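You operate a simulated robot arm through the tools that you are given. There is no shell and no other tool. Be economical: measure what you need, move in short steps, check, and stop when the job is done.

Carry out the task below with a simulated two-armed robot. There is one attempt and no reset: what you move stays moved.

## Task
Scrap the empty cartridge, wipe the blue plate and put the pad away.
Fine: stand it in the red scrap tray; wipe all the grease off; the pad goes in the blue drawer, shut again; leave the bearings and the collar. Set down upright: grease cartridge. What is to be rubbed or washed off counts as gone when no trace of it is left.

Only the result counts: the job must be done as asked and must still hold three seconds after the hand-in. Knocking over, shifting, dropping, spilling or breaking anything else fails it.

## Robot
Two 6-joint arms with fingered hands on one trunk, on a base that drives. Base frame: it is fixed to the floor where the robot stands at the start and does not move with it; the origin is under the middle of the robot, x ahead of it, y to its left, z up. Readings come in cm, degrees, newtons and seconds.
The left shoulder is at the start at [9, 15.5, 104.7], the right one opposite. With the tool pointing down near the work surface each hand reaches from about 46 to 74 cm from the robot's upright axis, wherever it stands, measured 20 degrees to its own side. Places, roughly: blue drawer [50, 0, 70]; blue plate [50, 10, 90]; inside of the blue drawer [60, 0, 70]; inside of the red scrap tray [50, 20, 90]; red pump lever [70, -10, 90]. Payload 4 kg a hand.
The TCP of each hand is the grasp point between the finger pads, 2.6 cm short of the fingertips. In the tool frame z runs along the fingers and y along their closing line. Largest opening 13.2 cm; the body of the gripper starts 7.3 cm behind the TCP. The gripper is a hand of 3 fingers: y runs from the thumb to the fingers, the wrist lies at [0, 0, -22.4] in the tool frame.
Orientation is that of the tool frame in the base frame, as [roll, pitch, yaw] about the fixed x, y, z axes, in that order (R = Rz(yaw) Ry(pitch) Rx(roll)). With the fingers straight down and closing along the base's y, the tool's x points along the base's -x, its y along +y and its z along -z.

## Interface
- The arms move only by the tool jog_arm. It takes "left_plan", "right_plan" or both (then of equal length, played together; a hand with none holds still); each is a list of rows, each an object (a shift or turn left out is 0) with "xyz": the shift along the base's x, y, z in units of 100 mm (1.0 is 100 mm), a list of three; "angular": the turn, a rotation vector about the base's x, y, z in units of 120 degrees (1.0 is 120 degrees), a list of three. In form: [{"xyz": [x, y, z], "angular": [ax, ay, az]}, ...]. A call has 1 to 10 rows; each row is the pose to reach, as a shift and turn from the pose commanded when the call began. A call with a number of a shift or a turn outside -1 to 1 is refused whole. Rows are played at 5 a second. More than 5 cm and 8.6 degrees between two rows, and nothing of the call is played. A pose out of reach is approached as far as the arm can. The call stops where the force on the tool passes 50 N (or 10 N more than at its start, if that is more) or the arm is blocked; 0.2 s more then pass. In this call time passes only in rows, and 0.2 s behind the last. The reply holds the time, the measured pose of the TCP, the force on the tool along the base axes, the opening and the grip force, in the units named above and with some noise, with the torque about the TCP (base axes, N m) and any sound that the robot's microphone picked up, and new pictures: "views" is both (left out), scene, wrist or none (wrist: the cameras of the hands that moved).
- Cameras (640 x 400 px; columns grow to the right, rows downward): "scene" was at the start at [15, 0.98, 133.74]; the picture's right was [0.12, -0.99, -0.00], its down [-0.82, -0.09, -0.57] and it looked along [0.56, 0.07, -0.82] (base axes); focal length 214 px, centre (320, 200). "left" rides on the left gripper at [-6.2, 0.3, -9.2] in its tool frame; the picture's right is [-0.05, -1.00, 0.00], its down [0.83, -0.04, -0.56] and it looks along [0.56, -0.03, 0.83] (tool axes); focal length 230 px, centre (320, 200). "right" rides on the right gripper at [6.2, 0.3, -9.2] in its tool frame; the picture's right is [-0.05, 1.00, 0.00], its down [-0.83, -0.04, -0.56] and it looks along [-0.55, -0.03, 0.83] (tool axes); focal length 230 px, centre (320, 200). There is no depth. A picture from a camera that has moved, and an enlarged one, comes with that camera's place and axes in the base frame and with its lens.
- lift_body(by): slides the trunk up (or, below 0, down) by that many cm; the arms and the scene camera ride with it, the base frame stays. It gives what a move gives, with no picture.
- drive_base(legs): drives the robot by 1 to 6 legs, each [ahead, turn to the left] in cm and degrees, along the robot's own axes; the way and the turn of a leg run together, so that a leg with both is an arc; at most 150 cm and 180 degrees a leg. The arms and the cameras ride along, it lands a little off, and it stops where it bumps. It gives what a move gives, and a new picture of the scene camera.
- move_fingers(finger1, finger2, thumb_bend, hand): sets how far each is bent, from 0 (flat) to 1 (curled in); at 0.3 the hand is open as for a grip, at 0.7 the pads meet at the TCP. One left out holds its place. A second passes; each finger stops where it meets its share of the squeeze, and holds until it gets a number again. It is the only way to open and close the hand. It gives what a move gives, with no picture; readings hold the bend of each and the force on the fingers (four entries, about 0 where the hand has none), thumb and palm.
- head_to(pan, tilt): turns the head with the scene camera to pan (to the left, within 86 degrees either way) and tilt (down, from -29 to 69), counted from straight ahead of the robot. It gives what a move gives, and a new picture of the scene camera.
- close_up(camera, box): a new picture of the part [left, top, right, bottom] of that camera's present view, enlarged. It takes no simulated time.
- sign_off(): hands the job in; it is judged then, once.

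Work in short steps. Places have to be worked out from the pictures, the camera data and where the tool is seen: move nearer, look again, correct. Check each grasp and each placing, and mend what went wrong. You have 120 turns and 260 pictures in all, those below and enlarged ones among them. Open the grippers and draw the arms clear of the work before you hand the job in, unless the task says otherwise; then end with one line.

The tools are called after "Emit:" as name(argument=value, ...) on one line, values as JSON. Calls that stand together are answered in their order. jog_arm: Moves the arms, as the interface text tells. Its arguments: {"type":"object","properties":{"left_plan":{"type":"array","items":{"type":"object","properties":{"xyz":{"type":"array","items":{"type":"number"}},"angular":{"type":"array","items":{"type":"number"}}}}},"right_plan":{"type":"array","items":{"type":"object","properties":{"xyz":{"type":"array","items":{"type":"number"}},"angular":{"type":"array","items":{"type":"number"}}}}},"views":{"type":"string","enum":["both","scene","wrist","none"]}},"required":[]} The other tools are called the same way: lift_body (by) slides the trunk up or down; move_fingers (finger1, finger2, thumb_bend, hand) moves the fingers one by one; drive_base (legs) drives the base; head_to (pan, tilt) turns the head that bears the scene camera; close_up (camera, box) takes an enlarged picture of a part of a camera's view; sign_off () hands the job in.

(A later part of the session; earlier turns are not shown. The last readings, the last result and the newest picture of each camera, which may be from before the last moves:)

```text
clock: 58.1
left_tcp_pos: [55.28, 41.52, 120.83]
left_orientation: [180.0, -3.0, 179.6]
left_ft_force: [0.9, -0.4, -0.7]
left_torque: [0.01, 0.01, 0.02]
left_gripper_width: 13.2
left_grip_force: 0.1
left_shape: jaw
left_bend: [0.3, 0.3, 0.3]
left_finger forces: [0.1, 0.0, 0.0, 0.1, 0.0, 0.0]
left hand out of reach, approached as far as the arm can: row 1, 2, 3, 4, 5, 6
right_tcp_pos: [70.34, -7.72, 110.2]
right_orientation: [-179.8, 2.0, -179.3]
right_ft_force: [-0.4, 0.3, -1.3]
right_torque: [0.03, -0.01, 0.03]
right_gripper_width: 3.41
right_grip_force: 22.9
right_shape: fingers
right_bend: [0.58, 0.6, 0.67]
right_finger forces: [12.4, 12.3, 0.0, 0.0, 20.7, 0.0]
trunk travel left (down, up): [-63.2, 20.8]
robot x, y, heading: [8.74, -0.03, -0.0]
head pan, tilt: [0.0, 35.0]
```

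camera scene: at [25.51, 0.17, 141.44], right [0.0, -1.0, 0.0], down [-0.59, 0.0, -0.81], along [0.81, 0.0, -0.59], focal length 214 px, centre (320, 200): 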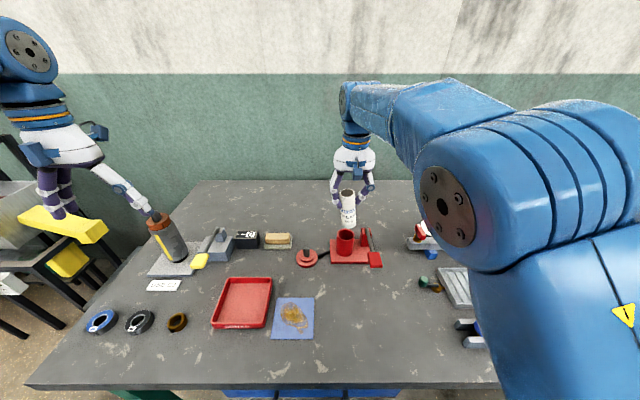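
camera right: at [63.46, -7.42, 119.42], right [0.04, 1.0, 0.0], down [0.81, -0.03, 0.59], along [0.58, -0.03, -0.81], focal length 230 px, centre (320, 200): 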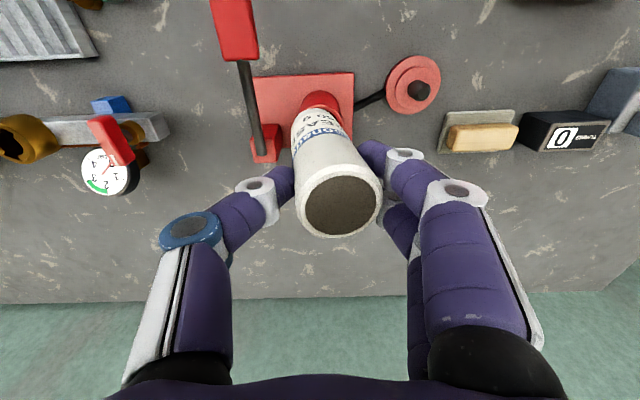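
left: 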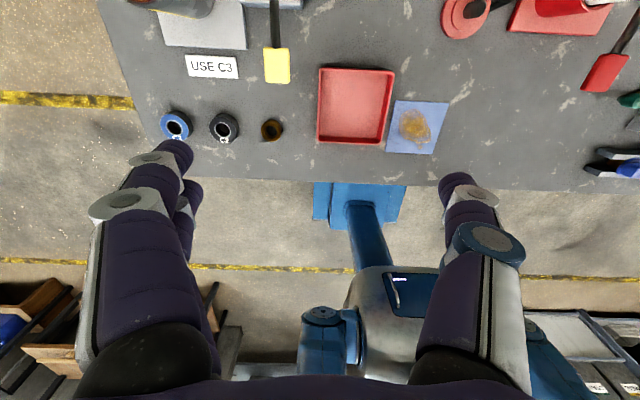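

Target still beyond reach; two more pulls back.

Emit:
jog_arm(left_plan=[{"xyz": [-0.2, 0, 0]}, {"xyz": [-0.4, 0, 0]}, {"xyz": [-0.6, 0, 0]}, {"xyz": [-0.8, 0, 0]}, {"xyz": [-1.0, 0, 0]}, {"xyz": [-1.0, 0, 0]}], views="none")

Emit:
jog_arm(left_plan=[{"xyz": [-0.1, 0, 0]}, {"xyz": [-0.2, 0, 0]}, {"xyz": [-0.3, 0, 0]}, {"xyz": [-0.4, 0, 0]}, {"xyz": [-0.4, 0, 0]}], views="scene")

```text
clock: 59.5
left_tcp_pos: [54.28, 43.96, 123.68]
left_orientation: [180.0, -3.1, 179.7]
left_ft_force: [-0.3, -0.2, -0.3]
left_torque: [-0.04, -0.01, -0.04]
left_gripper_width: 13.22
left_grip_force: 0.0
left_shape: jaw
left_bend: [0.3, 0.3, 0.3]
left_finger forces: [0.1, 0.0, 0.0, 0.0, 0.0, 0.1]
left hand out of reach, approached as far as the arm can: row 1, 2, 3, 4, 5, 6
right_tcp_pos: [70.3, -7.89, 110.07]
right_orientation: [-179.7, 2.0, -179.3]
right_ft_force: [-0.1, -0.3, -1.5]
right_torque: [-0.01, 0.0, 0.01]
right_gripper_width: 3.38
right_grip_force: 23.0
right_shape: fingers
right_bend: [0.58, 0.6, 0.67]
right_finger forces: [12.5, 12.1, 0.1, 0.1, 20.7, 0.2]
trunk travel left (down, up): [-63.2, 20.8]
robot x, y, heading: [8.67, -0.35, -0.2]
head pan, tilt: [0.0, 35.0]
```

```text
clock: 60.7
left_tcp_pos: [53.75, 44.55, 124.41]
left_orientation: [-180.0, -3.2, 179.7]
left_ft_force: [-0.8, -0.3, -0.2]
left_torque: [-0.03, 0.0, -0.01]
left_gripper_width: 13.2
left_grip_force: 0.0
left_shape: jaw
left_bend: [0.3, 0.3, 0.3]
left_finger forces: [0.1, 0.1, 0.1, 0.1, 0.0, 0.0]
left hand out of reach, approached as far as the arm can: row 1, 2, 3, 4, 5
right_tcp_pos: [70.19, -7.85, 110.13]
right_orientation: [-179.8, 2.0, -179.3]
right_ft_force: [0.2, -0.6, -1.5]
right_torque: [0.02, 0.02, -0.01]
right_gripper_width: 3.39
right_grip_force: 22.9
right_shape: fingers
right_bend: [0.58, 0.6, 0.67]
right_finger forces: [12.5, 12.2, 0.1, 0.0, 20.8, 0.0]
trunk travel left (down, up): [-63.2, 20.8]
robot x, y, heading: [8.62, -0.19, 0.0]
head pan, tilt: [0.0, 35.0]
camera scene: at [25.52, 0.12, 141.44], right [0.0, -1.0, 0.0], down [-0.59, 0.0, -0.81], along [0.81, 0.0, -0.59], focal length 214 px, centre (320, 200)
```

scene: 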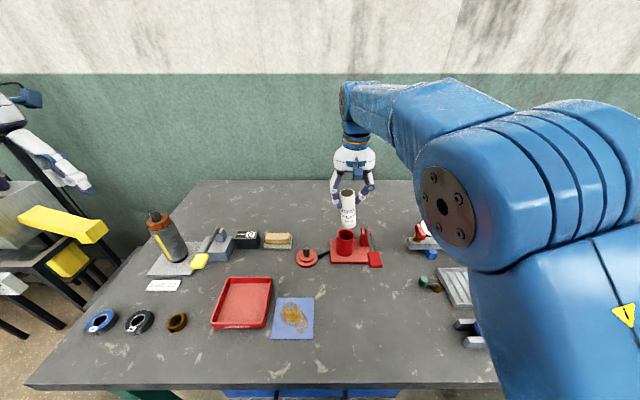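

Left is parked clear. Now I'll carry the cartridge toward the tray at about (55,20).

Emit:
jog_arm(right_plan=[{"xyz": [-0.08, 0.16, 0]}, {"xyz": [-0.16, 0.32, 0]}, {"xyz": [-0.24, 0.48, 0]}, {"xyz": [-0.32, 0.64, 0]}, {"xyz": [-0.4, 0.8, 0]}, {"xyz": [-0.5, 0.95, 0]}], views="none")

Emit:
jog_arm(right_plan=[{"xyz": [-0.08, 0.16, 0]}, {"xyz": [-0.16, 0.32, 0]}, {"xyz": [-0.24, 0.48, 0]}, {"xyz": [-0.32, 0.64, 0]}, {"xyz": [-0.4, 0.8, 0]}, {"xyz": [-0.5, 0.95, 0]}], views="scene")

```text
clock: 62.3
left_tcp_pos: [52.87, 44.55, 122.12]
left_orientation: [179.9, -7.1, 179.6]
left_ft_force: [0.1, -0.8, -0.5]
left_torque: [-0.02, -0.01, -0.01]
left_gripper_width: 13.2
left_grip_force: 0.1
left_shape: jaw
left_bend: [0.3, 0.3, 0.3]
left_finger forces: [0.0, 0.0, 0.0, 0.0, 0.1, 0.0]
right_tcp_pos: [66.57, -4.3, 114.42]
right_orientation: [174.8, 3.6, 177.1]
right_ft_force: [-0.2, 1.3, -1.7]
right_torque: [-0.03, -0.01, -0.01]
right_gripper_width: 3.4
right_grip_force: 23.1
right_shape: fingers
right_bend: [0.58, 0.6, 0.67]
right_finger forces: [12.7, 12.7, 0.0, 0.0, 20.8, 0.0]
right hand out of reach, approached as far as the arm can: row 4, 5, 6
trunk travel left (down, up): [-63.2, 20.8]
robot x, y, heading: [8.74, -0.09, 0.2]
head pan, tilt: [0.0, 35.0]
stopped in row 6 (right hand): the arm was blocked; the commanded pose is now the measured one
```

```text
clock: 63.9
left_tcp_pos: [51.72, 44.61, 120.16]
left_orientation: [-179.9, -10.9, 179.5]
left_ft_force: [-0.4, 0.3, 0.4]
left_torque: [0.0, -0.03, 0.02]
left_gripper_width: 13.2
left_grip_force: 0.0
left_shape: jaw
left_bend: [0.3, 0.3, 0.3]
left_finger forces: [0.0, 0.0, 0.1, 0.0, 0.0, 0.0]
right_tcp_pos: [64.3, -2.02, 119.53]
right_orientation: [170.5, 5.5, 174.8]
right_ft_force: [-0.7, 0.5, -1.3]
right_torque: [-0.03, 0.0, -0.01]
right_gripper_width: 3.41
right_grip_force: 23.6
right_shape: fingers
right_bend: [0.58, 0.59, 0.67]
right_finger forces: [12.8, 13.2, 0.0, 0.1, 20.9, 0.0]
right hand out of reach, approached as far as the arm can: row 3, 4, 5, 6
trunk travel left (down, up): [-63.2, 20.8]
robot x, y, heading: [8.24, 0.17, 0.1]
head pan, tilt: [0.0, 35.0]
stopped in row 6 (right hand): the arm was blocked; the commanded pose is now the measured one
camera scene: at [25.35, 0.2, 141.46], right [0.0, -1.0, 0.0], down [-0.59, 0.0, -0.81], along [0.81, 0.0, -0.59], focal length 214 px, centre (320, 200)
```

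scene: 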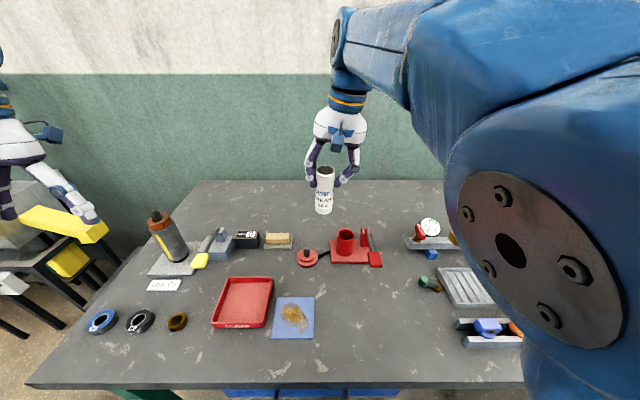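

The huge elbow right in front of the camera shows the cause: swinging the right arm leftward drives its elbow into the head. I'll bring the right hand back to its own side and level it, and then turn the base to get over the tray.

Emit:
jog_arm(right_plan=[{"xyz": [0.05, -0.15, -0.05], "angular": [-0.015, 0.01, 0.009]}, {"xyz": [0.08, -0.3, -0.1], "angular": [-0.03, 0.02, 0.017]}, {"xyz": [0.1, -0.45, -0.15], "angular": [-0.045, 0.03, 0.025]}, {"xyz": [0.1, -0.6, -0.2], "angular": [-0.06, 0.042, 0.034]}, {"xyz": [0.1, -0.75, -0.25], "angular": [-0.074, 0.052, 0.043]}, {"xyz": [0.1, -0.9, -0.3], "angular": [-0.074, 0.052, 0.043]}], views="scene")

```text
clock: 65.3
left_tcp_pos: [51.82, 44.5, 120.29]
left_orientation: [179.9, -10.9, 179.5]
left_ft_force: [0.1, 0.3, -0.1]
left_torque: [0.05, 0.0, 0.0]
left_gripper_width: 13.2
left_grip_force: 0.0
left_shape: jaw
left_bend: [0.3, 0.3, 0.3]
left_finger forces: [0.0, 0.0, 0.0, 0.0, 0.0, 0.0]
right_tcp_pos: [65.33, -10.71, 116.13]
right_orientation: [-179.7, -0.7, -179.4]
right_ft_force: [0.2, -0.1, -1.6]
right_torque: [0.0, -0.02, -0.03]
right_gripper_width: 3.38
right_grip_force: 23.8
right_shape: fingers
right_bend: [0.58, 0.6, 0.67]
right_finger forces: [12.8, 13.2, 0.1, 0.1, 20.8, 0.0]
trunk travel left (down, up): [-63.2, 20.8]
robot x, y, heading: [8.91, 0.14, 0.1]
head pan, tilt: [0.0, 35.0]
camera scene: at [25.51, 0.02, 141.44], right [0.0, -1.0, 0.0], down [-0.59, 0.0, -0.81], along [0.81, 0.0, -0.59], focal length 214 px, centre (320, 200)
```

scene: 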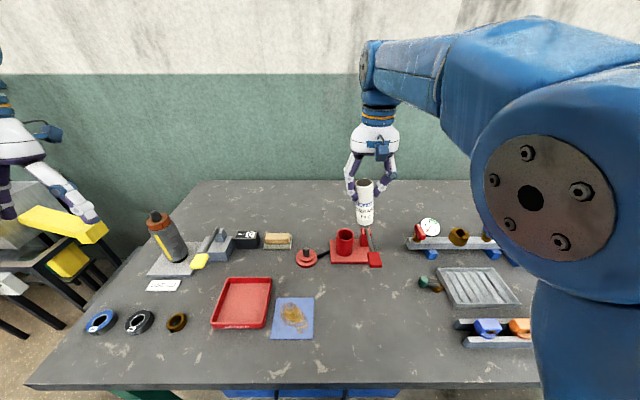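

Recovered cleanly. Before turning left I'll check what's on the robot's left side.

Emit:
head_to(pan=80, tilt=25)

```text
clock: 66.8
left_tcp_pos: [52.08, 44.55, 120.06]
left_orientation: [179.8, -10.8, 179.5]
left_ft_force: [-0.5, -0.3, -0.2]
left_torque: [-0.03, 0.01, -0.02]
left_gripper_width: 13.21
left_grip_force: 0.1
left_shape: jaw
left_bend: [0.3, 0.3, 0.3]
left_finger forces: [0.1, 0.0, 0.0, 0.0, 0.1, 0.0]
right_tcp_pos: [65.36, -10.62, 116.18]
right_orientation: [-179.5, -0.7, -179.4]
right_ft_force: [0.3, 0.5, -1.6]
right_torque: [0.0, 0.04, -0.02]
right_gripper_width: 3.42
right_grip_force: 23.2
right_shape: fingers
right_bend: [0.58, 0.59, 0.67]
right_finger forces: [12.8, 13.2, 0.1, 0.1, 20.8, 0.0]
trunk travel left (down, up): [-63.2, 20.8]
robot x, y, heading: [9.1, -0.32, 0.3]
head pan, tilt: [80.0, 25.0]
camera scene: at [18.35, 9.2, 143.15], right [0.98, -0.17, -0.02], down [-0.09, -0.42, -0.9], along [0.15, 0.89, -0.43], focal length 214 px, centre (320, 200)
```

scene: 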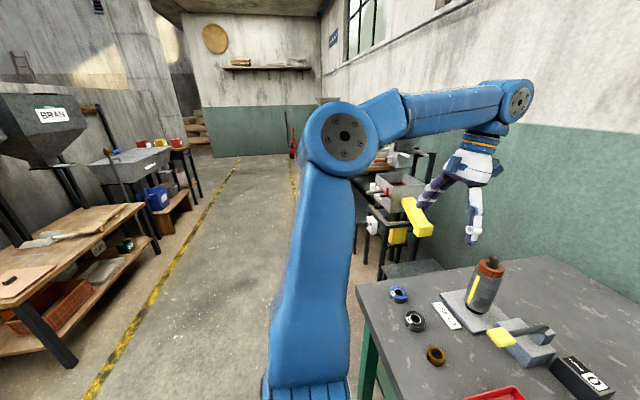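

The left side is open aisle. I'll back 10 cm and then turn left 40°.

Emit:
drive_base(legs=[[-10, 0], [0, 40]])

Emit:
head_to(pan=-15, tilt=45)

```text
clock: 69.8
left_tcp_pos: [3.4, 61.85, 121.76]
left_orientation: [-179.9, -9.3, -140.8]
left_ft_force: [-0.3, 0.1, 0.4]
left_torque: [0.02, 0.01, -0.03]
left_gripper_width: 13.19
left_grip_force: 0.1
left_shape: jaw
left_bend: [0.3, 0.3, 0.3]
left_finger forces: [0.1, 0.0, 0.0, 0.1, 0.0, 0.0]
right_tcp_pos: [48.97, 27.97, 116.1]
right_orientation: [-179.7, -0.8, -139.7]
right_ft_force: [-0.3, -0.6, -2.1]
right_torque: [0.04, 0.02, -0.01]
right_gripper_width: 3.39
right_grip_force: 23.5
right_shape: fingers
right_bend: [0.58, 0.6, 0.67]
right_finger forces: [13.0, 12.9, 0.1, 0.1, 20.8, 0.0]
trunk travel left (down, up): [-63.2, 20.8]
robot x, y, heading: [-1.01, -0.26, 39.5]
head pan, tilt: [80.0, 25.0]
camera scene: at [0.74, 12.5, 143.16], right [0.87, 0.5, -0.02], down [0.2, -0.38, -0.91], along [-0.46, 0.78, -0.42], focal length 214 px, centre (320, 200)
```

scene: 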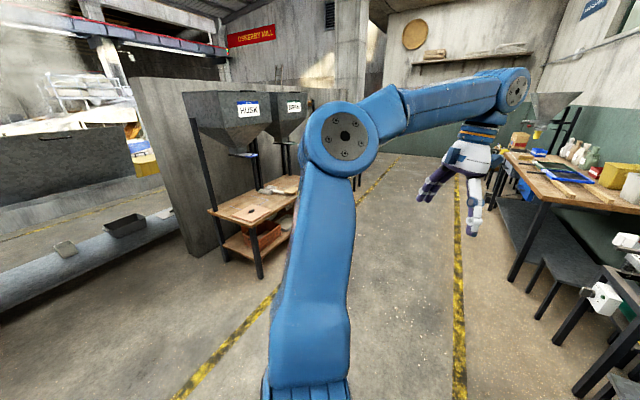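

```text
clock: 71.5
left_tcp_pos: [2.6, 61.28, 119.64]
left_orientation: [-179.7, -13.1, -140.9]
left_ft_force: [0.1, -0.1, 0.5]
left_torque: [0.0, 0.01, -0.01]
left_gripper_width: 13.19
left_grip_force: 0.0
left_shape: jaw
left_bend: [0.3, 0.3, 0.3]
left_finger forces: [0.1, 0.0, 0.0, 0.0, 0.0, 0.0]
right_tcp_pos: [47.57, 26.73, 117.22]
right_orientation: [-179.6, 0.4, -139.8]
right_ft_force: [-0.6, 0.3, -0.8]
right_torque: [0.03, 0.04, -0.02]
right_gripper_width: 3.41
right_grip_force: 23.1
right_shape: fingers
right_bend: [0.57, 0.59, 0.67]
right_finger forces: [13.2, 13.2, 0.1, 0.0, 20.7, 0.0]
trunk travel left (down, up): [-63.2, 20.8]
robot x, y, heading: [-0.94, -0.3, 40.0]
head pan, tilt: [-15.0, 45.0]
camera scene: at [12.56, 8.0, 139.97], right [0.42, -0.91, 0.01], down [-0.65, -0.31, -0.69], along [0.63, 0.29, -0.72], focal length 214 px, centre (320, 200)
```

scene: 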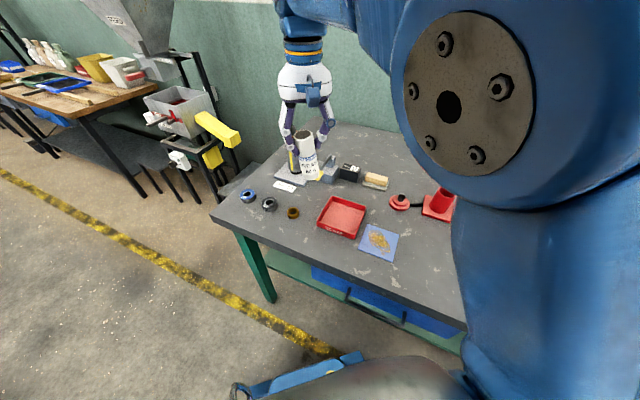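

Hand at (47.6,26.7,117); tray centre at (54.9,20.1). I'll move over the tray slowly and down a little.

Emit:
jog_arm(right_plan=[{"xyz": [0.09, -0.08, -0.08]}, {"xyz": [0.18, -0.16, -0.16]}, {"xyz": [0.27, -0.24, -0.24]}, {"xyz": [0.36, -0.32, -0.32]}, {"xyz": [0.45, -0.4, -0.4]}, {"xyz": [0.54, -0.48, -0.48]}, {"xyz": [0.63, -0.56, -0.56]}, {"xyz": [0.72, -0.65, -0.65]}, {"xyz": [0.72, -0.65, -0.7]}], views="both")

```text
clock: 73.5
left_tcp_pos: [2.47, 61.21, 119.64]
left_orientation: [-179.9, -13.2, -140.9]
left_ft_force: [-0.7, -0.4, -0.5]
left_torque: [-0.01, 0.0, 0.01]
left_gripper_width: 13.21
left_grip_force: 0.1
left_shape: jaw
left_bend: [0.3, 0.3, 0.3]
left_finger forces: [0.1, 0.0, 0.0, 0.1, 0.0, 0.0]
right_tcp_pos: [54.5, 20.25, 110.28]
right_orientation: [-179.6, 0.3, -139.7]
right_ft_force: [-0.5, -0.3, -1.1]
right_torque: [-0.02, -0.02, -0.01]
right_gripper_width: 3.43
right_grip_force: 23.3
right_shape: fingers
right_bend: [0.57, 0.59, 0.67]
right_finger forces: [13.0, 13.4, 0.1, 0.1, 20.9, 0.1]
trunk travel left (down, up): [-63.2, 20.8]
robot x, y, heading: [-0.67, -0.37, 40.1]
head pan, tilt: [-15.0, 45.0]
camera scene: at [12.54, 8.0, 139.97], right [0.42, -0.91, 0.01], down [-0.65, -0.31, -0.69], along [0.63, 0.29, -0.72], focal length 214 px, centre (320, 200)
camera right: at [49.61, 16.56, 119.44], right [-0.61, 0.8, -0.01], down [0.66, 0.51, 0.56], along [0.45, 0.34, -0.83], focal length 230 px, centre (320, 200)
```

scene: 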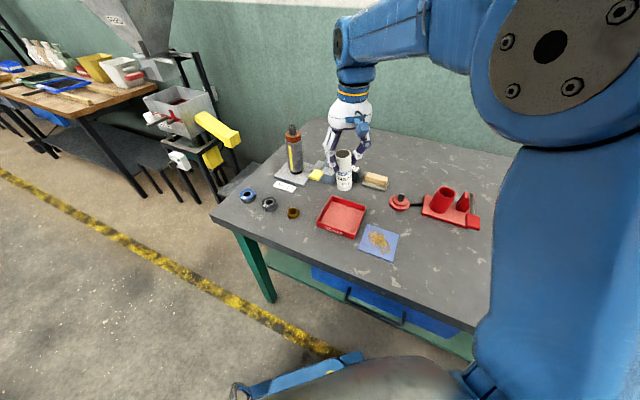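
right: 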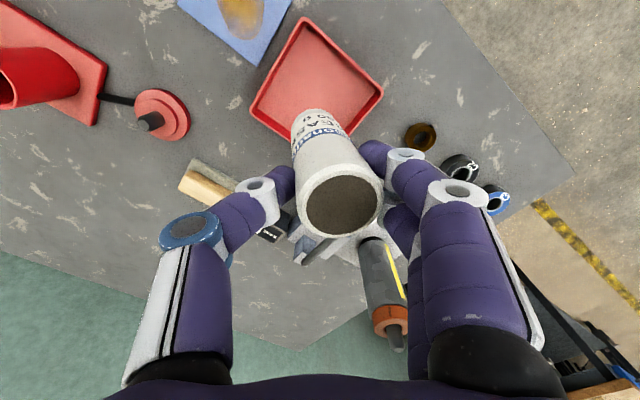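

The tray spans x 49–61 and y 13.5–25.6, and the hand is centred over it. I'll descend toward the floor.

Emit:
jog_arm(right_plan=[{"xyz": [0.0, -0.01, -0.13]}, {"xyz": [0.0, -0.02, -0.26]}, {"xyz": [0.01, -0.03, -0.39]}, {"xyz": [0.02, -0.04, -0.52]}, {"xyz": [0.02, -0.04, -0.65]}, {"xyz": [0.02, -0.04, -0.78]}, {"xyz": [0.02, -0.04, -0.9]}, {"xyz": [0.02, -0.04, -1.0]}], views="wrist")

Emit:
close_up(camera="scene", box=[260, 100, 460, 225])

```text
clock: 75.3
left_tcp_pos: [2.64, 61.3, 119.68]
left_orientation: [-179.9, -13.1, -140.8]
left_ft_force: [-0.3, -0.4, -0.3]
left_torque: [-0.01, 0.01, -0.04]
left_gripper_width: 13.2
left_grip_force: 0.0
left_shape: jaw
left_bend: [0.3, 0.3, 0.3]
left_finger forces: [0.1, 0.1, 0.1, 0.1, 0.1, 0.0]
right_tcp_pos: [54.76, 19.82, 100.07]
right_orientation: [-179.6, 0.3, -139.8]
right_ft_force: [-0.3, -0.7, -1.0]
right_torque: [0.0, -0.01, -0.03]
right_gripper_width: 3.43
right_grip_force: 23.9
right_shape: fingers
right_bend: [0.57, 0.59, 0.67]
right_finger forces: [13.2, 13.1, 0.0, 0.0, 20.8, 0.0]
trunk travel left (down, up): [-63.2, 20.8]
robot x, y, heading: [-1.02, -0.49, 39.9]
head pan, tilt: [-15.0, 45.0]
camera right: at [49.85, 16.16, 109.31], right [-0.61, 0.8, -0.01], down [0.66, 0.51, 0.56], along [0.45, 0.34, -0.83], focal length 230 px, centre (320, 200)
```

right: 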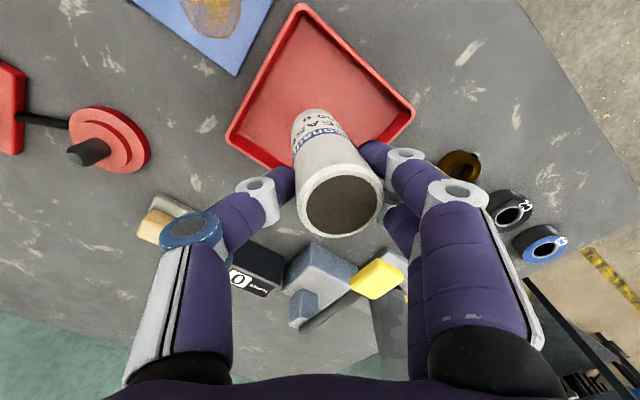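

```text
3.20 times, centred on (360, 162) of scene
camera zoom: at [12.59, 7.98, 139.97], right [0.42, -0.91, 0.01], down [-0.65, -0.31, -0.69], along [0.63, 0.29, -0.72], focal length 686 px, centre (192, 320)
```

zoom: 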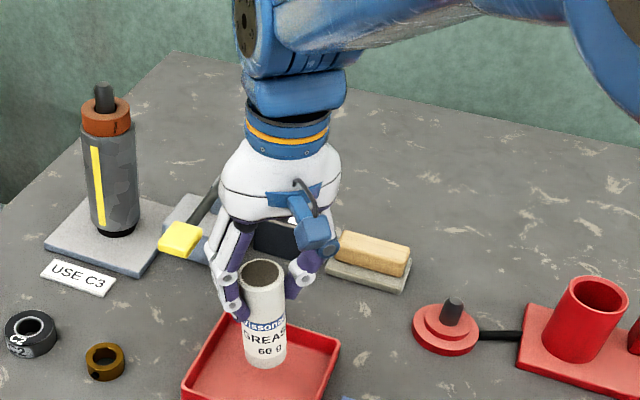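

Good; about 3 cm to go. I'll lower in small steps until contact shows.

Emit:
jog_arm(right_plan=[{"xyz": [0, 0, -0.07]}, {"xyz": [0, 0, -0.14]}, {"xyz": [0, 0, -0.19]}, {"xyz": [0, 0, -0.23]}], views="none")

Emit:
jog_arm(right_plan=[{"xyz": [0, 0, -0.02]}, {"xyz": [0, 0, -0.04]}, {"xyz": [0, 0, -0.06]}], views="none")

```text
clock: 76.3
left_tcp_pos: [2.52, 61.29, 119.61]
left_orientation: [-179.9, -13.2, -140.9]
left_ft_force: [0.2, -0.4, -0.9]
left_torque: [0.0, -0.02, 0.02]
left_gripper_width: 13.21
left_grip_force: 0.1
left_shape: jaw
left_bend: [0.3, 0.3, 0.3]
left_finger forces: [0.0, 0.0, 0.1, 0.0, 0.0, 0.1]
right_tcp_pos: [54.8, 19.7, 97.89]
right_orientation: [-179.6, 0.2, -139.6]
right_ft_force: [0.0, -0.5, -1.0]
right_torque: [0.0, 0.0, -0.01]
right_gripper_width: 3.42
right_grip_force: 23.0
right_shape: fingers
right_bend: [0.57, 0.59, 0.67]
right_finger forces: [13.1, 13.2, 0.0, 0.1, 20.7, 0.0]
trunk travel left (down, up): [-63.2, 20.8]
robot x, y, heading: [-1.11, -0.38, 39.9]
head pan, tilt: [-15.0, 45.0]
```

```text
clock: 77.1
left_tcp_pos: [2.42, 61.24, 119.75]
left_orientation: [-179.8, -13.1, -140.9]
left_ft_force: [0.6, 0.9, 1.0]
left_torque: [-0.02, -0.01, 0.0]
left_gripper_width: 13.23
left_grip_force: 0.1
left_shape: jaw
left_bend: [0.3, 0.3, 0.3]
left_finger forces: [0.0, 0.0, 0.0, 0.0, 0.0, 0.1]
right_tcp_pos: [54.83, 19.8, 97.22]
right_orientation: [-179.6, 0.4, -139.7]
right_ft_force: [0.2, -0.1, -2.6]
right_torque: [0.01, 0.04, -0.04]
right_gripper_width: 3.42
right_grip_force: 23.4
right_shape: fingers
right_bend: [0.57, 0.59, 0.67]
right_finger forces: [13.0, 13.1, 0.1, 0.1, 20.8, 0.1]
trunk travel left (down, up): [-63.2, 20.8]
robot x, y, heading: [-0.94, -0.43, 39.7]
head pan, tilt: [-15.0, 45.0]
```

Emit:
jog_arm(right_plan=[{"xyz": [0, 0, -0.02]}, {"xyz": [0, 0, -0.04]}, {"xyz": [0, 0, -0.06]}], views="none")

Emit:
close_up(camera="scene", box=[280, 140, 400, 240])

```text
clock: 77.9
left_tcp_pos: [2.41, 61.25, 119.69]
left_orientation: [-179.9, -13.2, -140.8]
left_ft_force: [-0.3, 0.0, -0.3]
left_torque: [-0.02, 0.04, 0.0]
left_gripper_width: 13.2
left_grip_force: 0.1
left_shape: jaw
left_bend: [0.3, 0.3, 0.3]
left_finger forces: [0.0, 0.1, 0.1, 0.1, 0.0, 0.0]
right_tcp_pos: [54.8, 19.74, 96.76]
right_orientation: [-179.6, 0.5, -139.7]
right_ft_force: [-0.5, 0.7, -1.6]
right_torque: [-0.01, 0.01, -0.01]
right_gripper_width: 3.41
right_grip_force: 23.4
right_shape: fingers
right_bend: [0.57, 0.59, 0.67]
right_finger forces: [13.1, 13.1, 0.1, 0.0, 20.7, 0.0]
trunk travel left (down, up): [-63.2, 20.8]
robot x, y, heading: [-1.02, -0.85, 39.8]
head pan, tilt: [-15.0, 45.0]
```

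```text
4.00 times, centred on (340, 190) of scene
camera zoom: at [12.56, 7.96, 139.97], right [0.42, -0.91, 0.01], down [-0.65, -0.31, -0.69], along [0.63, 0.29, -0.72], focal length 858 px, centre (240, 240)
```

zoom: 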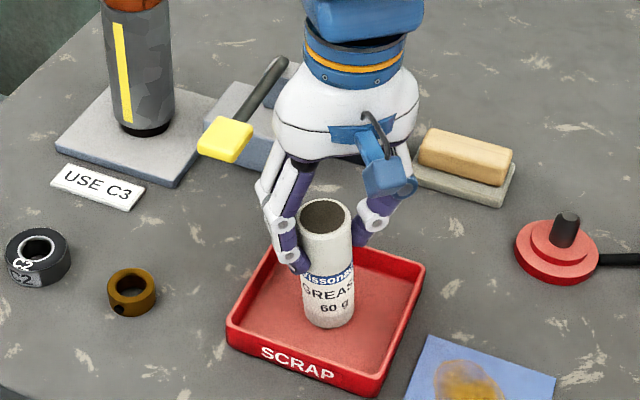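

Nearly down (bottom at about z 87). A few more millimetres.

Emit:
jog_arm(right_plan=[{"xyz": [0, 0, -0.02]}, {"xyz": [0, 0, -0.04]}, {"xyz": [0, 0, -0.06]}], views="none")

```text
clock: 78.7
left_tcp_pos: [2.2, 61.06, 119.79]
left_orientation: [-179.9, -13.1, -140.9]
left_ft_force: [0.5, 0.0, -0.6]
left_torque: [-0.04, -0.04, -0.01]
left_gripper_width: 13.2
left_grip_force: 0.0
left_shape: jaw
left_bend: [0.3, 0.3, 0.3]
left_finger forces: [0.1, 0.0, 0.0, 0.0, 0.1, 0.1]
right_tcp_pos: [54.8, 19.77, 96.49]
right_orientation: [-179.6, 0.8, -139.7]
right_ft_force: [2.5, 0.1, 26.2]
right_torque: [0.13, 0.04, -0.01]
right_gripper_width: 3.4
right_grip_force: 28.4
right_shape: fingers
right_bend: [0.58, 0.6, 0.68]
right_finger forces: [13.0, 14.3, 0.1, 0.0, 28.1, 0.0]
trunk travel left (down, up): [-63.2, 20.8]
robot x, y, heading: [-1.07, -0.91, 39.9]
head pan, tilt: [-15.0, 45.0]
```

Firm contact (26 N). I'll ease up slightly and open the hand.

Emit:
jog_arm(right_plan=[{"xyz": [0, 0, 0.02]}, {"xyz": [0, 0, 0.03]}], views="none")

Emit:
move_fingers(hand="right", finger1=0.54, finger2=0.54, thumb_bend=0.6)

Emit:
move_fingers(hand="right", finger1=0.45, finger2=0.45, thumb_bend=0.45)

Emit:
close_up(camera="right", box=[0, 0, 640, 400])

```text
clock: 79.3
left_tcp_pos: [2.31, 61.08, 119.8]
left_orientation: [-179.9, -13.1, -140.9]
left_ft_force: [0.8, 1.0, 1.1]
left_torque: [-0.04, 0.0, -0.02]
left_gripper_width: 13.2
left_grip_force: 0.0
left_shape: jaw
left_bend: [0.3, 0.3, 0.3]
left_finger forces: [0.1, 0.1, 0.0, 0.0, 0.0, 0.0]
right_tcp_pos: [54.72, 19.68, 96.55]
right_orientation: [-179.6, 0.4, -139.7]
right_ft_force: [2.9, -0.3, 19.8]
right_torque: [0.14, 0.03, -0.05]
right_gripper_width: 3.43
right_grip_force: 27.0
right_shape: fingers
right_bend: [0.58, 0.6, 0.68]
right_finger forces: [13.1, 14.6, 0.0, 0.0, 26.8, 0.1]
trunk travel left (down, up): [-63.2, 20.8]
robot x, y, heading: [-0.85, -0.93, 39.8]
head pan, tilt: [-15.0, 45.0]
```

```text
clock: 80.3
left_tcp_pos: [2.41, 61.37, 119.7]
left_orientation: [-179.9, -13.2, -140.9]
left_ft_force: [-0.9, -0.7, -0.5]
left_torque: [0.01, 0.03, -0.02]
left_gripper_width: 13.21
left_grip_force: 0.1
left_shape: jaw
left_bend: [0.3, 0.3, 0.3]
left_finger forces: [0.1, 0.1, 0.0, 0.1, 0.0, 0.1]
right_tcp_pos: [54.86, 19.76, 96.42]
right_orientation: [-179.6, 0.5, -139.8]
right_ft_force: [0.1, -0.2, -0.6]
right_torque: [-0.03, -0.02, 0.03]
right_gripper_width: 4.51
right_grip_force: 0.1
right_shape: fingers
right_bend: [0.54, 0.54, 0.6]
right_finger forces: [0.0, 0.0, 0.1, 0.0, 0.2, 0.0]
trunk travel left (down, up): [-63.2, 20.8]
robot x, y, heading: [-1.02, -0.39, 39.9]
head pan, tilt: [-15.0, 45.0]
```

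```text
clock: 81.3
left_tcp_pos: [2.4, 61.24, 119.7]
left_orientation: [-179.9, -13.2, -140.9]
left_ft_force: [0.3, 0.1, 0.8]
left_torque: [-0.01, 0.03, -0.04]
left_gripper_width: 13.21
left_grip_force: 0.0
left_shape: jaw
left_bend: [0.3, 0.3, 0.3]
left_finger forces: [0.0, 0.0, 0.1, 0.1, 0.0, 0.0]
right_tcp_pos: [54.71, 19.76, 96.36]
right_orientation: [-179.6, 0.4, -139.8]
right_ft_force: [0.2, -0.3, 0.0]
right_torque: [0.04, 0.04, -0.01]
right_gripper_width: 8.39
right_grip_force: 0.0
right_shape: fingers
right_bend: [0.45, 0.45, 0.45]
right_finger forces: [0.0, 0.0, 0.0, 0.1, 0.0, 0.0]
trunk travel left (down, up): [-63.2, 20.8]
robot x, y, heading: [-0.72, -0.38, 40.1]
head pan, tilt: [-15.0, 45.0]
```

```text
1.00 times, centred on (320, 200) of right
camera zoom: at [49.81, 16.09, 105.69], right [-0.61, 0.8, -0.01], down [0.66, 0.5, 0.56], along [0.45, 0.34, -0.83], focal length 230 px, centre (320, 200)
```

zoom: 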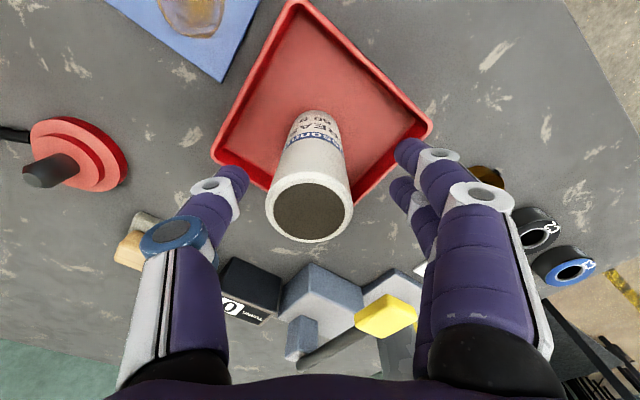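

The cartridge stands upright and free in the tray. I'll raise the hand straight up.

Emit:
jog_arm(right_plan=[{"xyz": [0, 0, 0.1]}, {"xyz": [0, 0, 0.2]}, {"xyz": [0, 0, 0.32]}, {"xyz": [0, 0, 0.44]}, {"xyz": [0, 0, 0.56]}, {"xyz": [0, 0, 0.68]}, {"xyz": [0, 0, 0.8]}, {"xyz": [0, 0, 0.92]}, {"xyz": [0, 0, 1.0]}], views="both")

```text
clock: 83.3
left_tcp_pos: [2.44, 61.08, 119.61]
left_orientation: [-179.9, -13.2, -140.9]
left_ft_force: [0.0, 0.0, -0.1]
left_torque: [-0.03, 0.01, 0.01]
left_gripper_width: 13.22
left_grip_force: 0.1
left_shape: jaw
left_bend: [0.3, 0.3, 0.3]
left_finger forces: [0.0, 0.0, 0.0, 0.0, 0.0, 0.0]
right_tcp_pos: [54.8, 19.73, 106.34]
right_orientation: [-179.7, 0.4, -139.7]
right_ft_force: [0.0, -0.6, -1.3]
right_torque: [0.04, 0.0, 0.02]
right_gripper_width: 8.38
right_grip_force: 0.0
right_shape: fingers
right_bend: [0.45, 0.45, 0.45]
right_finger forces: [0.0, 0.0, 0.1, 0.1, 0.0, 0.1]
trunk travel left (down, up): [-63.2, 20.8]
robot x, y, heading: [-1.07, -0.61, 40.0]
head pan, tilt: [-15.0, 45.0]
camera scene: at [12.52, 7.95, 139.98], right [0.42, -0.91, 0.01], down [-0.65, -0.31, -0.69], along [0.63, 0.29, -0.72], focal length 214 px, centre (320, 200)
camera right: at [49.77, 16.07, 115.64], right [-0.61, 0.8, -0.01], down [0.66, 0.5, 0.56], along [0.45, 0.34, -0.83], focal length 230 px, centre (320, 200)
```

scene: 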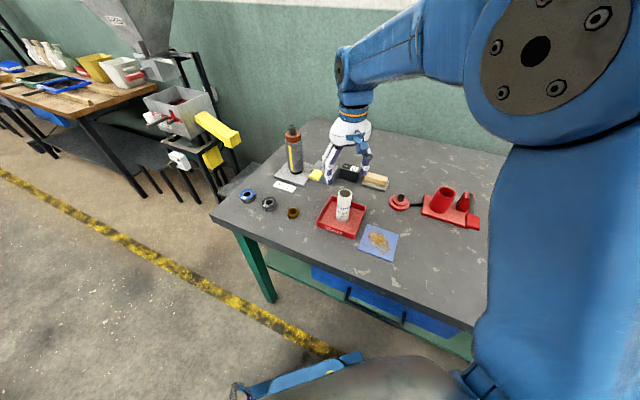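
right: 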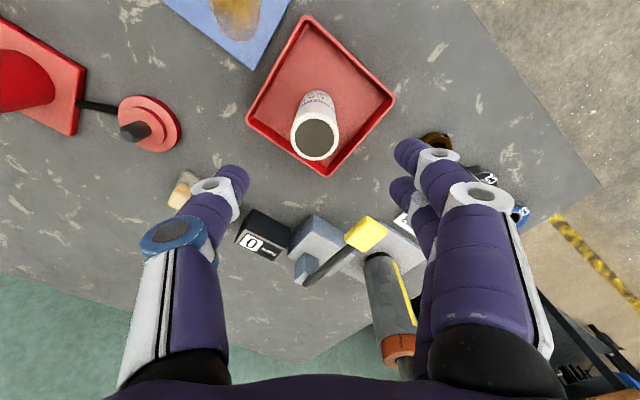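

Scrap step done. Next is the pad at about (75,14): I'll turn back to about 20° and drive 12 cm ahead so the right hand can reach it.

Emit:
drive_base(legs=[[0, -20], [12, 0]])

Emit:
jog_arm(right_plan=[{"xyz": [0, 0, 0.01]}, {"xyz": [0, 0, 0.01]}], views="wrist")

Emit:
head_to(pan=-15, tilt=45)

```text
clock: 85.6
left_tcp_pos: [33.96, 60.54, 121.93]
left_orientation: [-179.7, -10.4, -160.8]
left_ft_force: [0.3, 0.0, 1.8]
left_torque: [0.04, -0.07, 0.0]
left_gripper_width: 13.2
left_grip_force: 0.0
left_shape: jaw
left_bend: [0.3, 0.3, 0.3]
left_finger forces: [0.1, 0.1, 0.0, 0.1, 0.0, 0.0]
right_tcp_pos: [69.28, 3.85, 106.49]
right_orientation: [-179.6, 0.6, -159.6]
right_ft_force: [-0.1, -0.3, 0.5]
right_torque: [0.0, -0.04, 0.01]
right_gripper_width: 8.44
right_grip_force: 0.1
right_shape: fingers
right_bend: [0.45, 0.45, 0.45]
right_finger forces: [0.0, 0.0, 0.1, 0.1, 0.1, 0.0]
trunk travel left (down, up): [-63.2, 20.8]
robot x, y, heading: [10.74, 3.47, 20.5]
head pan, tilt: [-15.0, 45.0]
camera scene: at [24.96, 6.87, 140.08], right [0.09, -1.0, 0.0], down [-0.71, -0.07, -0.7], along [0.7, 0.06, -0.71], focal length 214 px, centre (320, 200)
```

scene: 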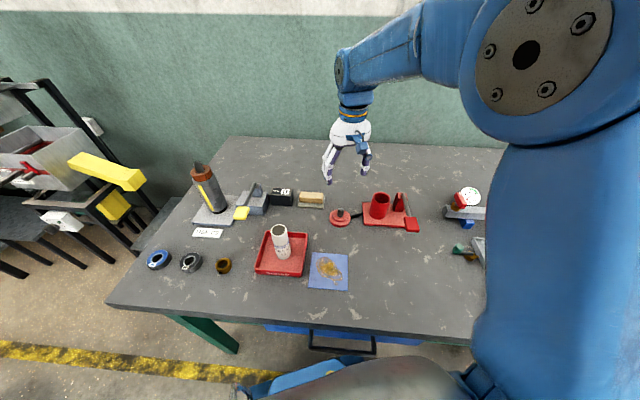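

```text
clock: 86.2
left_tcp_pos: [33.89, 60.37, 119.5]
left_orientation: [-179.8, -14.8, -160.7]
left_ft_force: [0.8, 0.1, -0.3]
left_torque: [-0.01, 0.03, 0.01]
left_gripper_width: 13.2
left_grip_force: 0.1
left_shape: jaw
left_bend: [0.3, 0.3, 0.3]
left_finger forces: [0.1, 0.0, 0.0, 0.0, 0.0, 0.1]
right_tcp_pos: [68.32, 3.25, 107.12]
right_orientation: [-179.4, 1.1, -159.5]
right_ft_force: [-0.1, -0.4, -0.2]
right_torque: [-0.02, 0.01, 0.01]
right_gripper_width: 8.42
right_grip_force: 0.0
right_shape: fingers
right_bend: [0.45, 0.45, 0.45]
right_finger forces: [0.1, 0.0, 0.0, 0.1, 0.0, 0.0]
trunk travel left (down, up): [-63.2, 20.8]
robot x, y, heading: [10.27, 3.47, 20.3]
head pan, tilt: [-15.0, 45.0]
camera right: at [62.33, 1.46, 116.31], right [-0.3, 0.95, -0.01], down [0.78, 0.25, 0.57], along [0.55, 0.17, -0.82], focal length 230 px, centre (320, 200)
```

right: 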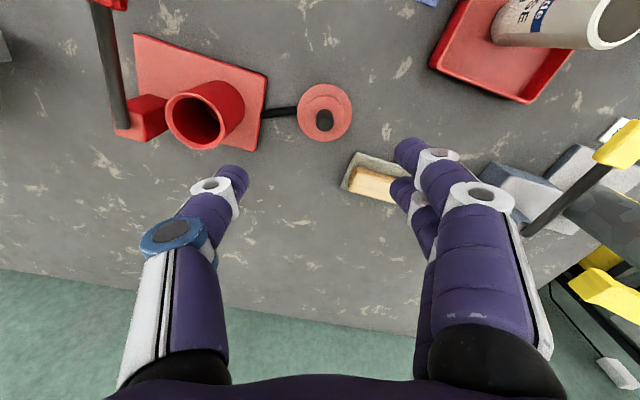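

```text
clock: 86.8
left_tcp_pos: [33.96, 60.44, 119.63]
left_orientation: [-179.8, -14.7, -160.8]
left_ft_force: [-0.6, -0.7, 0.1]
left_torque: [-0.01, 0.03, 0.06]
left_gripper_width: 13.22
left_grip_force: 0.0
left_shape: jaw
left_bend: [0.3, 0.3, 0.3]
left_finger forces: [0.1, 0.0, 0.0, 0.1, 0.0, 0.0]
right_tcp_pos: [68.43, 3.29, 107.09]
right_orientation: [-179.7, 1.0, -159.7]
right_ft_force: [-0.5, 0.2, -0.5]
right_torque: [0.0, 0.02, 0.0]
right_gripper_width: 8.42
right_grip_force: 0.1
right_shape: fingers
right_bend: [0.45, 0.45, 0.45]
right_finger forces: [0.1, 0.0, 0.0, 0.0, 0.0, 0.1]
trunk travel left (down, up): [-63.2, 20.8]
robot x, y, heading: [10.35, 3.52, 20.6]
head pan, tilt: [-15.0, 45.0]
camera scene: at [25.91, 7.08, 139.96], right [0.09, -1.0, 0.0], down [-0.72, -0.07, -0.69], along [0.69, 0.06, -0.72], focal length 214 px, centre (320, 200)
```

scene: 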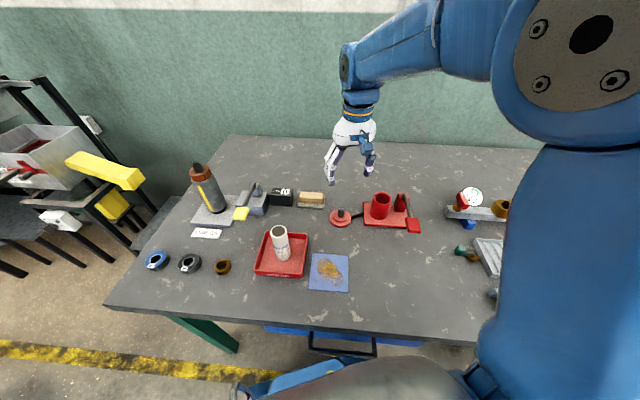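

I'll zoom in on the pad, then rotate the hand about 70° so it closes along x (the TURNS box is too near for closing along y).

Emit:
close_up(camera="scene", box=[270, 175, 350, 225])

Emit:
jog_arm(right_plan=[{"xyz": [0, 0.05, 0.05], "angular": [0, 0, 0.06]}, {"xyz": [0, 0.1, 0.1], "angular": [0, 0, 0.12]}, {"xyz": [0, 0.15, 0.1], "angular": [0, 0, 0.18]}, {"xyz": [0, 0.2, 0.1], "angular": [0, 0, 0.24]}, {"xyz": [0, 0.3, 0.1], "angular": [0, 0, 0.3]}, {"xyz": [0, 0.4, 0.1], "angular": [0, 0, 0.36]}, {"xyz": [0, 0.5, 0.1], "angular": [0, 0, 0.42]}, {"xyz": [0, 0.6, 0.1], "angular": [0, 0, 0.48]}, {"xyz": [0, 0.6, 0.1], "angular": [0, 0, 0.54]}, {"xyz": [0, 0.6, 0.1], "angular": [0, 0, 0.58]}], views="both")

```text
8.00 times, centred on (310, 200) of scene
camera zoom: at [25.91, 7.08, 139.96], right [0.09, -1.0, 0.0], down [-0.72, -0.07, -0.69], along [0.69, 0.06, -0.72], focal length 1716 px, centre (400, 200)
```

zoom: 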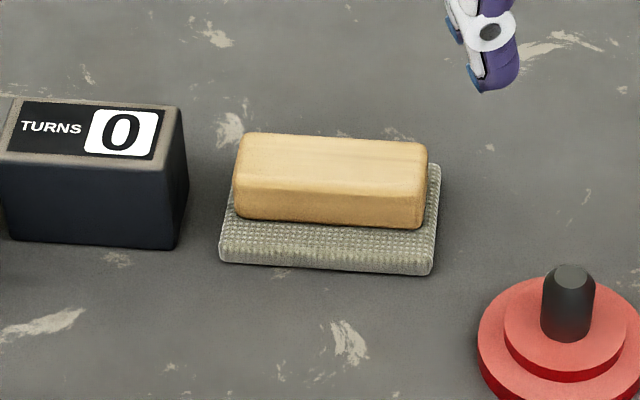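

```text
clock: 89.0
left_tcp_pos: [33.84, 60.45, 119.62]
left_orientation: [-179.7, -14.7, -160.8]
left_ft_force: [-0.8, -0.7, -0.6]
left_torque: [-0.03, 0.01, 0.0]
left_gripper_width: 13.19
left_grip_force: 0.1
left_shape: jaw
left_bend: [0.3, 0.3, 0.3]
left_finger forces: [0.1, 0.0, 0.1, 0.1, 0.1, 0.0]
right_tcp_pos: [68.18, 9.21, 108.27]
right_orientation: [-179.7, 1.2, -89.9]
right_ft_force: [0.3, -0.5, 0.0]
right_torque: [0.01, 0.01, 0.02]
right_gripper_width: 8.4
right_grip_force: 0.0
right_shape: fingers
right_bend: [0.45, 0.45, 0.45]
right_finger forces: [0.0, 0.0, 0.1, 0.0, 0.1, 0.1]
trunk travel left (down, up): [-63.2, 20.8]
robot x, y, heading: [10.21, 3.21, 19.9]
head pan, tilt: [-15.0, 45.0]
camera scene: at [25.8, 7.07, 139.98], right [0.09, -1.0, 0.01], down [-0.72, -0.07, -0.69], along [0.69, 0.06, -0.72], focal length 214 px, centre (320, 200)
camera right: at [67.9, 2.92, 117.4], right [-1.0, 0.05, 0.0], down [0.04, 0.82, 0.57], along [0.03, 0.57, -0.82], focal length 230 px, centre (320, 200)
```

scene: 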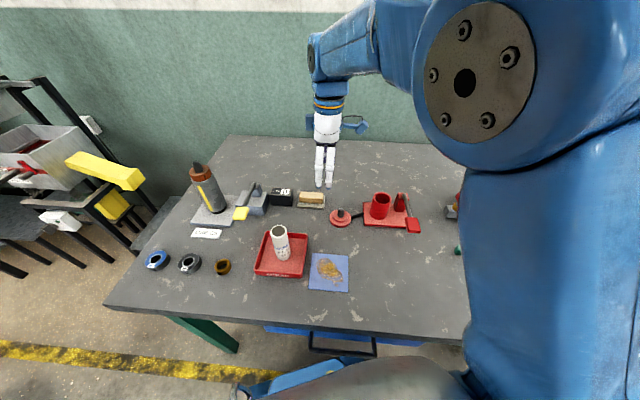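
right: 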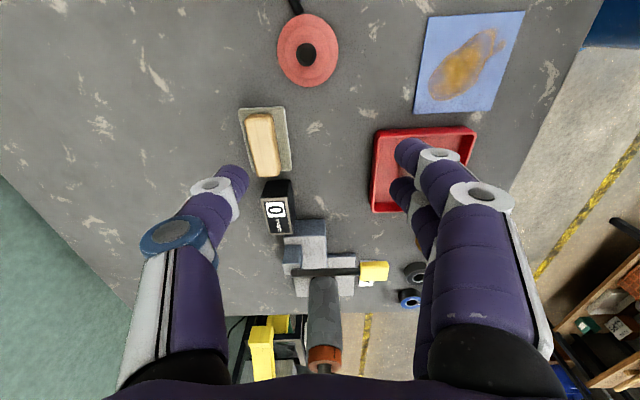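

Wooden handle on a woven pad, long axis along y, centre about (75.5,13.7). I'll move above it and part way down.

Emit:
jog_arm(right_plan=[{"xyz": [0.1, 0.06, -0.05]}, {"xyz": [0.2, 0.12, -0.1]}, {"xyz": [0.3, 0.18, -0.2]}, {"xyz": [0.4, 0.25, -0.3]}, {"xyz": [0.5, 0.31, -0.4]}, {"xyz": [0.6, 0.38, -0.5]}, {"xyz": [0.7, 0.45, -0.6]}, {"xyz": [0.73, 0.45, -0.7]}], views="both")

```text
clock: 90.8
left_tcp_pos: [33.9, 60.35, 119.69]
left_orientation: [-179.6, -14.6, -160.8]
left_ft_force: [0.0, -0.6, 0.4]
left_torque: [0.03, 0.01, -0.01]
left_gripper_width: 13.2
left_grip_force: 0.1
left_shape: jaw
left_bend: [0.3, 0.3, 0.3]
left_finger forces: [0.1, 0.1, 0.0, 0.0, 0.0, 0.0]
right_tcp_pos: [75.71, 13.91, 101.22]
right_orientation: [-179.8, 1.1, -90.0]
right_ft_force: [0.9, 0.1, 0.4]
right_torque: [0.01, 0.02, 0.01]
right_gripper_width: 8.42
right_grip_force: 0.1
right_shape: fingers
right_bend: [0.45, 0.45, 0.45]
right_finger forces: [0.1, 0.1, 0.1, 0.1, 0.1, 0.0]
trunk travel left (down, up): [-63.2, 20.8]
robot x, y, heading: [10.47, 3.99, 20.3]
head pan, tilt: [-15.0, 45.0]
camera scene: at [25.81, 7.05, 139.98], right [0.09, -1.0, 0.0], down [-0.72, -0.07, -0.69], along [0.69, 0.06, -0.72], focal length 214 px, centre (320, 200)
camera right: at [75.34, 7.49, 110.4], right [-1.0, 0.05, 0.0], down [0.04, 0.82, 0.57], along [0.03, 0.57, -0.82], focal length 230 px, centre (320, 200)
```

scene: 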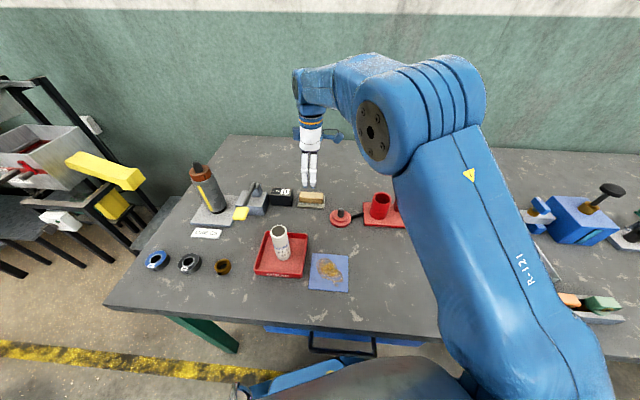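
right: 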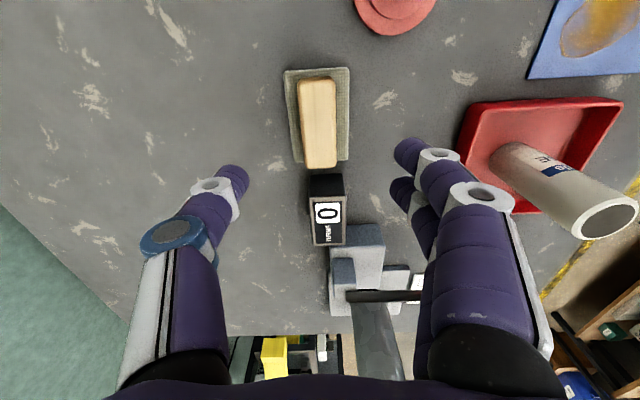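

Wood centre reads (75.8,13.5), about 3.1 wide, running y 10–17. I'll descend to z 92.5.

Emit:
jog_arm(right_plan=[{"xyz": [0, -0.02, -0.12]}, {"xyz": [0.01, -0.04, -0.24]}, {"xyz": [0.01, -0.04, -0.36]}, {"xyz": [0.01, -0.04, -0.48]}, {"xyz": [0.01, -0.04, -0.6]}, {"xyz": [0.01, -0.04, -0.72]}, {"xyz": [0.01, -0.04, -0.84]}], views="wrist")

Emit:
close_up(camera="scene", box=[270, 165, 350, 215])

```text
clock: 92.4
left_tcp_pos: [33.84, 60.35, 119.75]
left_orientation: [-179.7, -14.7, -160.9]
left_ft_force: [-0.6, 0.3, 0.6]
left_torque: [-0.03, 0.01, 0.02]
left_gripper_width: 13.22
left_grip_force: 0.0
left_shape: jaw
left_bend: [0.3, 0.3, 0.3]
left_finger forces: [0.0, 0.1, 0.0, 0.0, 0.0, 0.1]
right_tcp_pos: [75.72, 13.48, 92.64]
right_orientation: [-179.7, 1.2, -89.9]
right_ft_force: [0.2, -0.4, 0.6]
right_torque: [0.01, 0.01, 0.01]
right_gripper_width: 8.42
right_grip_force: 0.1
right_shape: fingers
right_bend: [0.45, 0.45, 0.45]
right_finger forces: [0.0, 0.0, 0.0, 0.0, 0.1, 0.1]
trunk travel left (down, up): [-63.2, 20.8]
robot x, y, heading: [10.18, 3.82, 20.2]
head pan, tilt: [-15.0, 45.0]
camera right: at [75.49, 7.21, 101.84], right [-1.0, 0.05, 0.0], down [0.04, 0.82, 0.57], along [0.03, 0.57, -0.82], focal length 230 px, centre (320, 200)
```

right: 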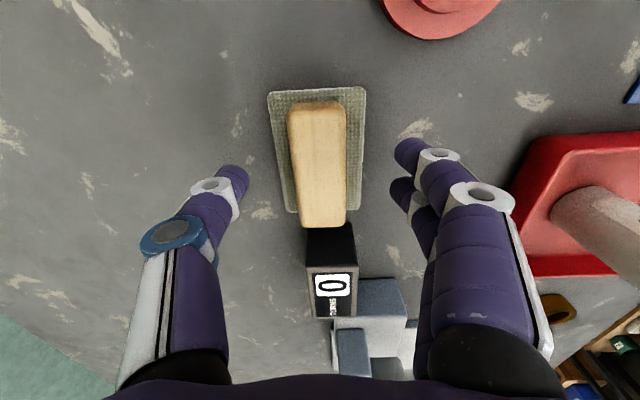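

```text
8.00 times, centred on (310, 190) of scene
camera zoom: at [25.84, 7.08, 139.97], right [0.09, -1.0, 0.01], down [-0.72, -0.07, -0.69], along [0.69, 0.06, -0.72], focal length 1716 px, centre (400, 280)
```

zoom: 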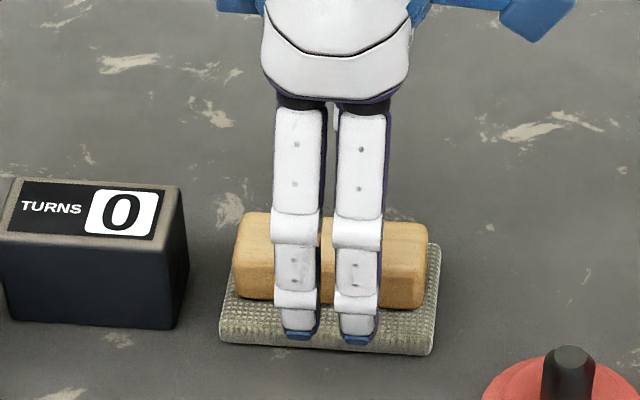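

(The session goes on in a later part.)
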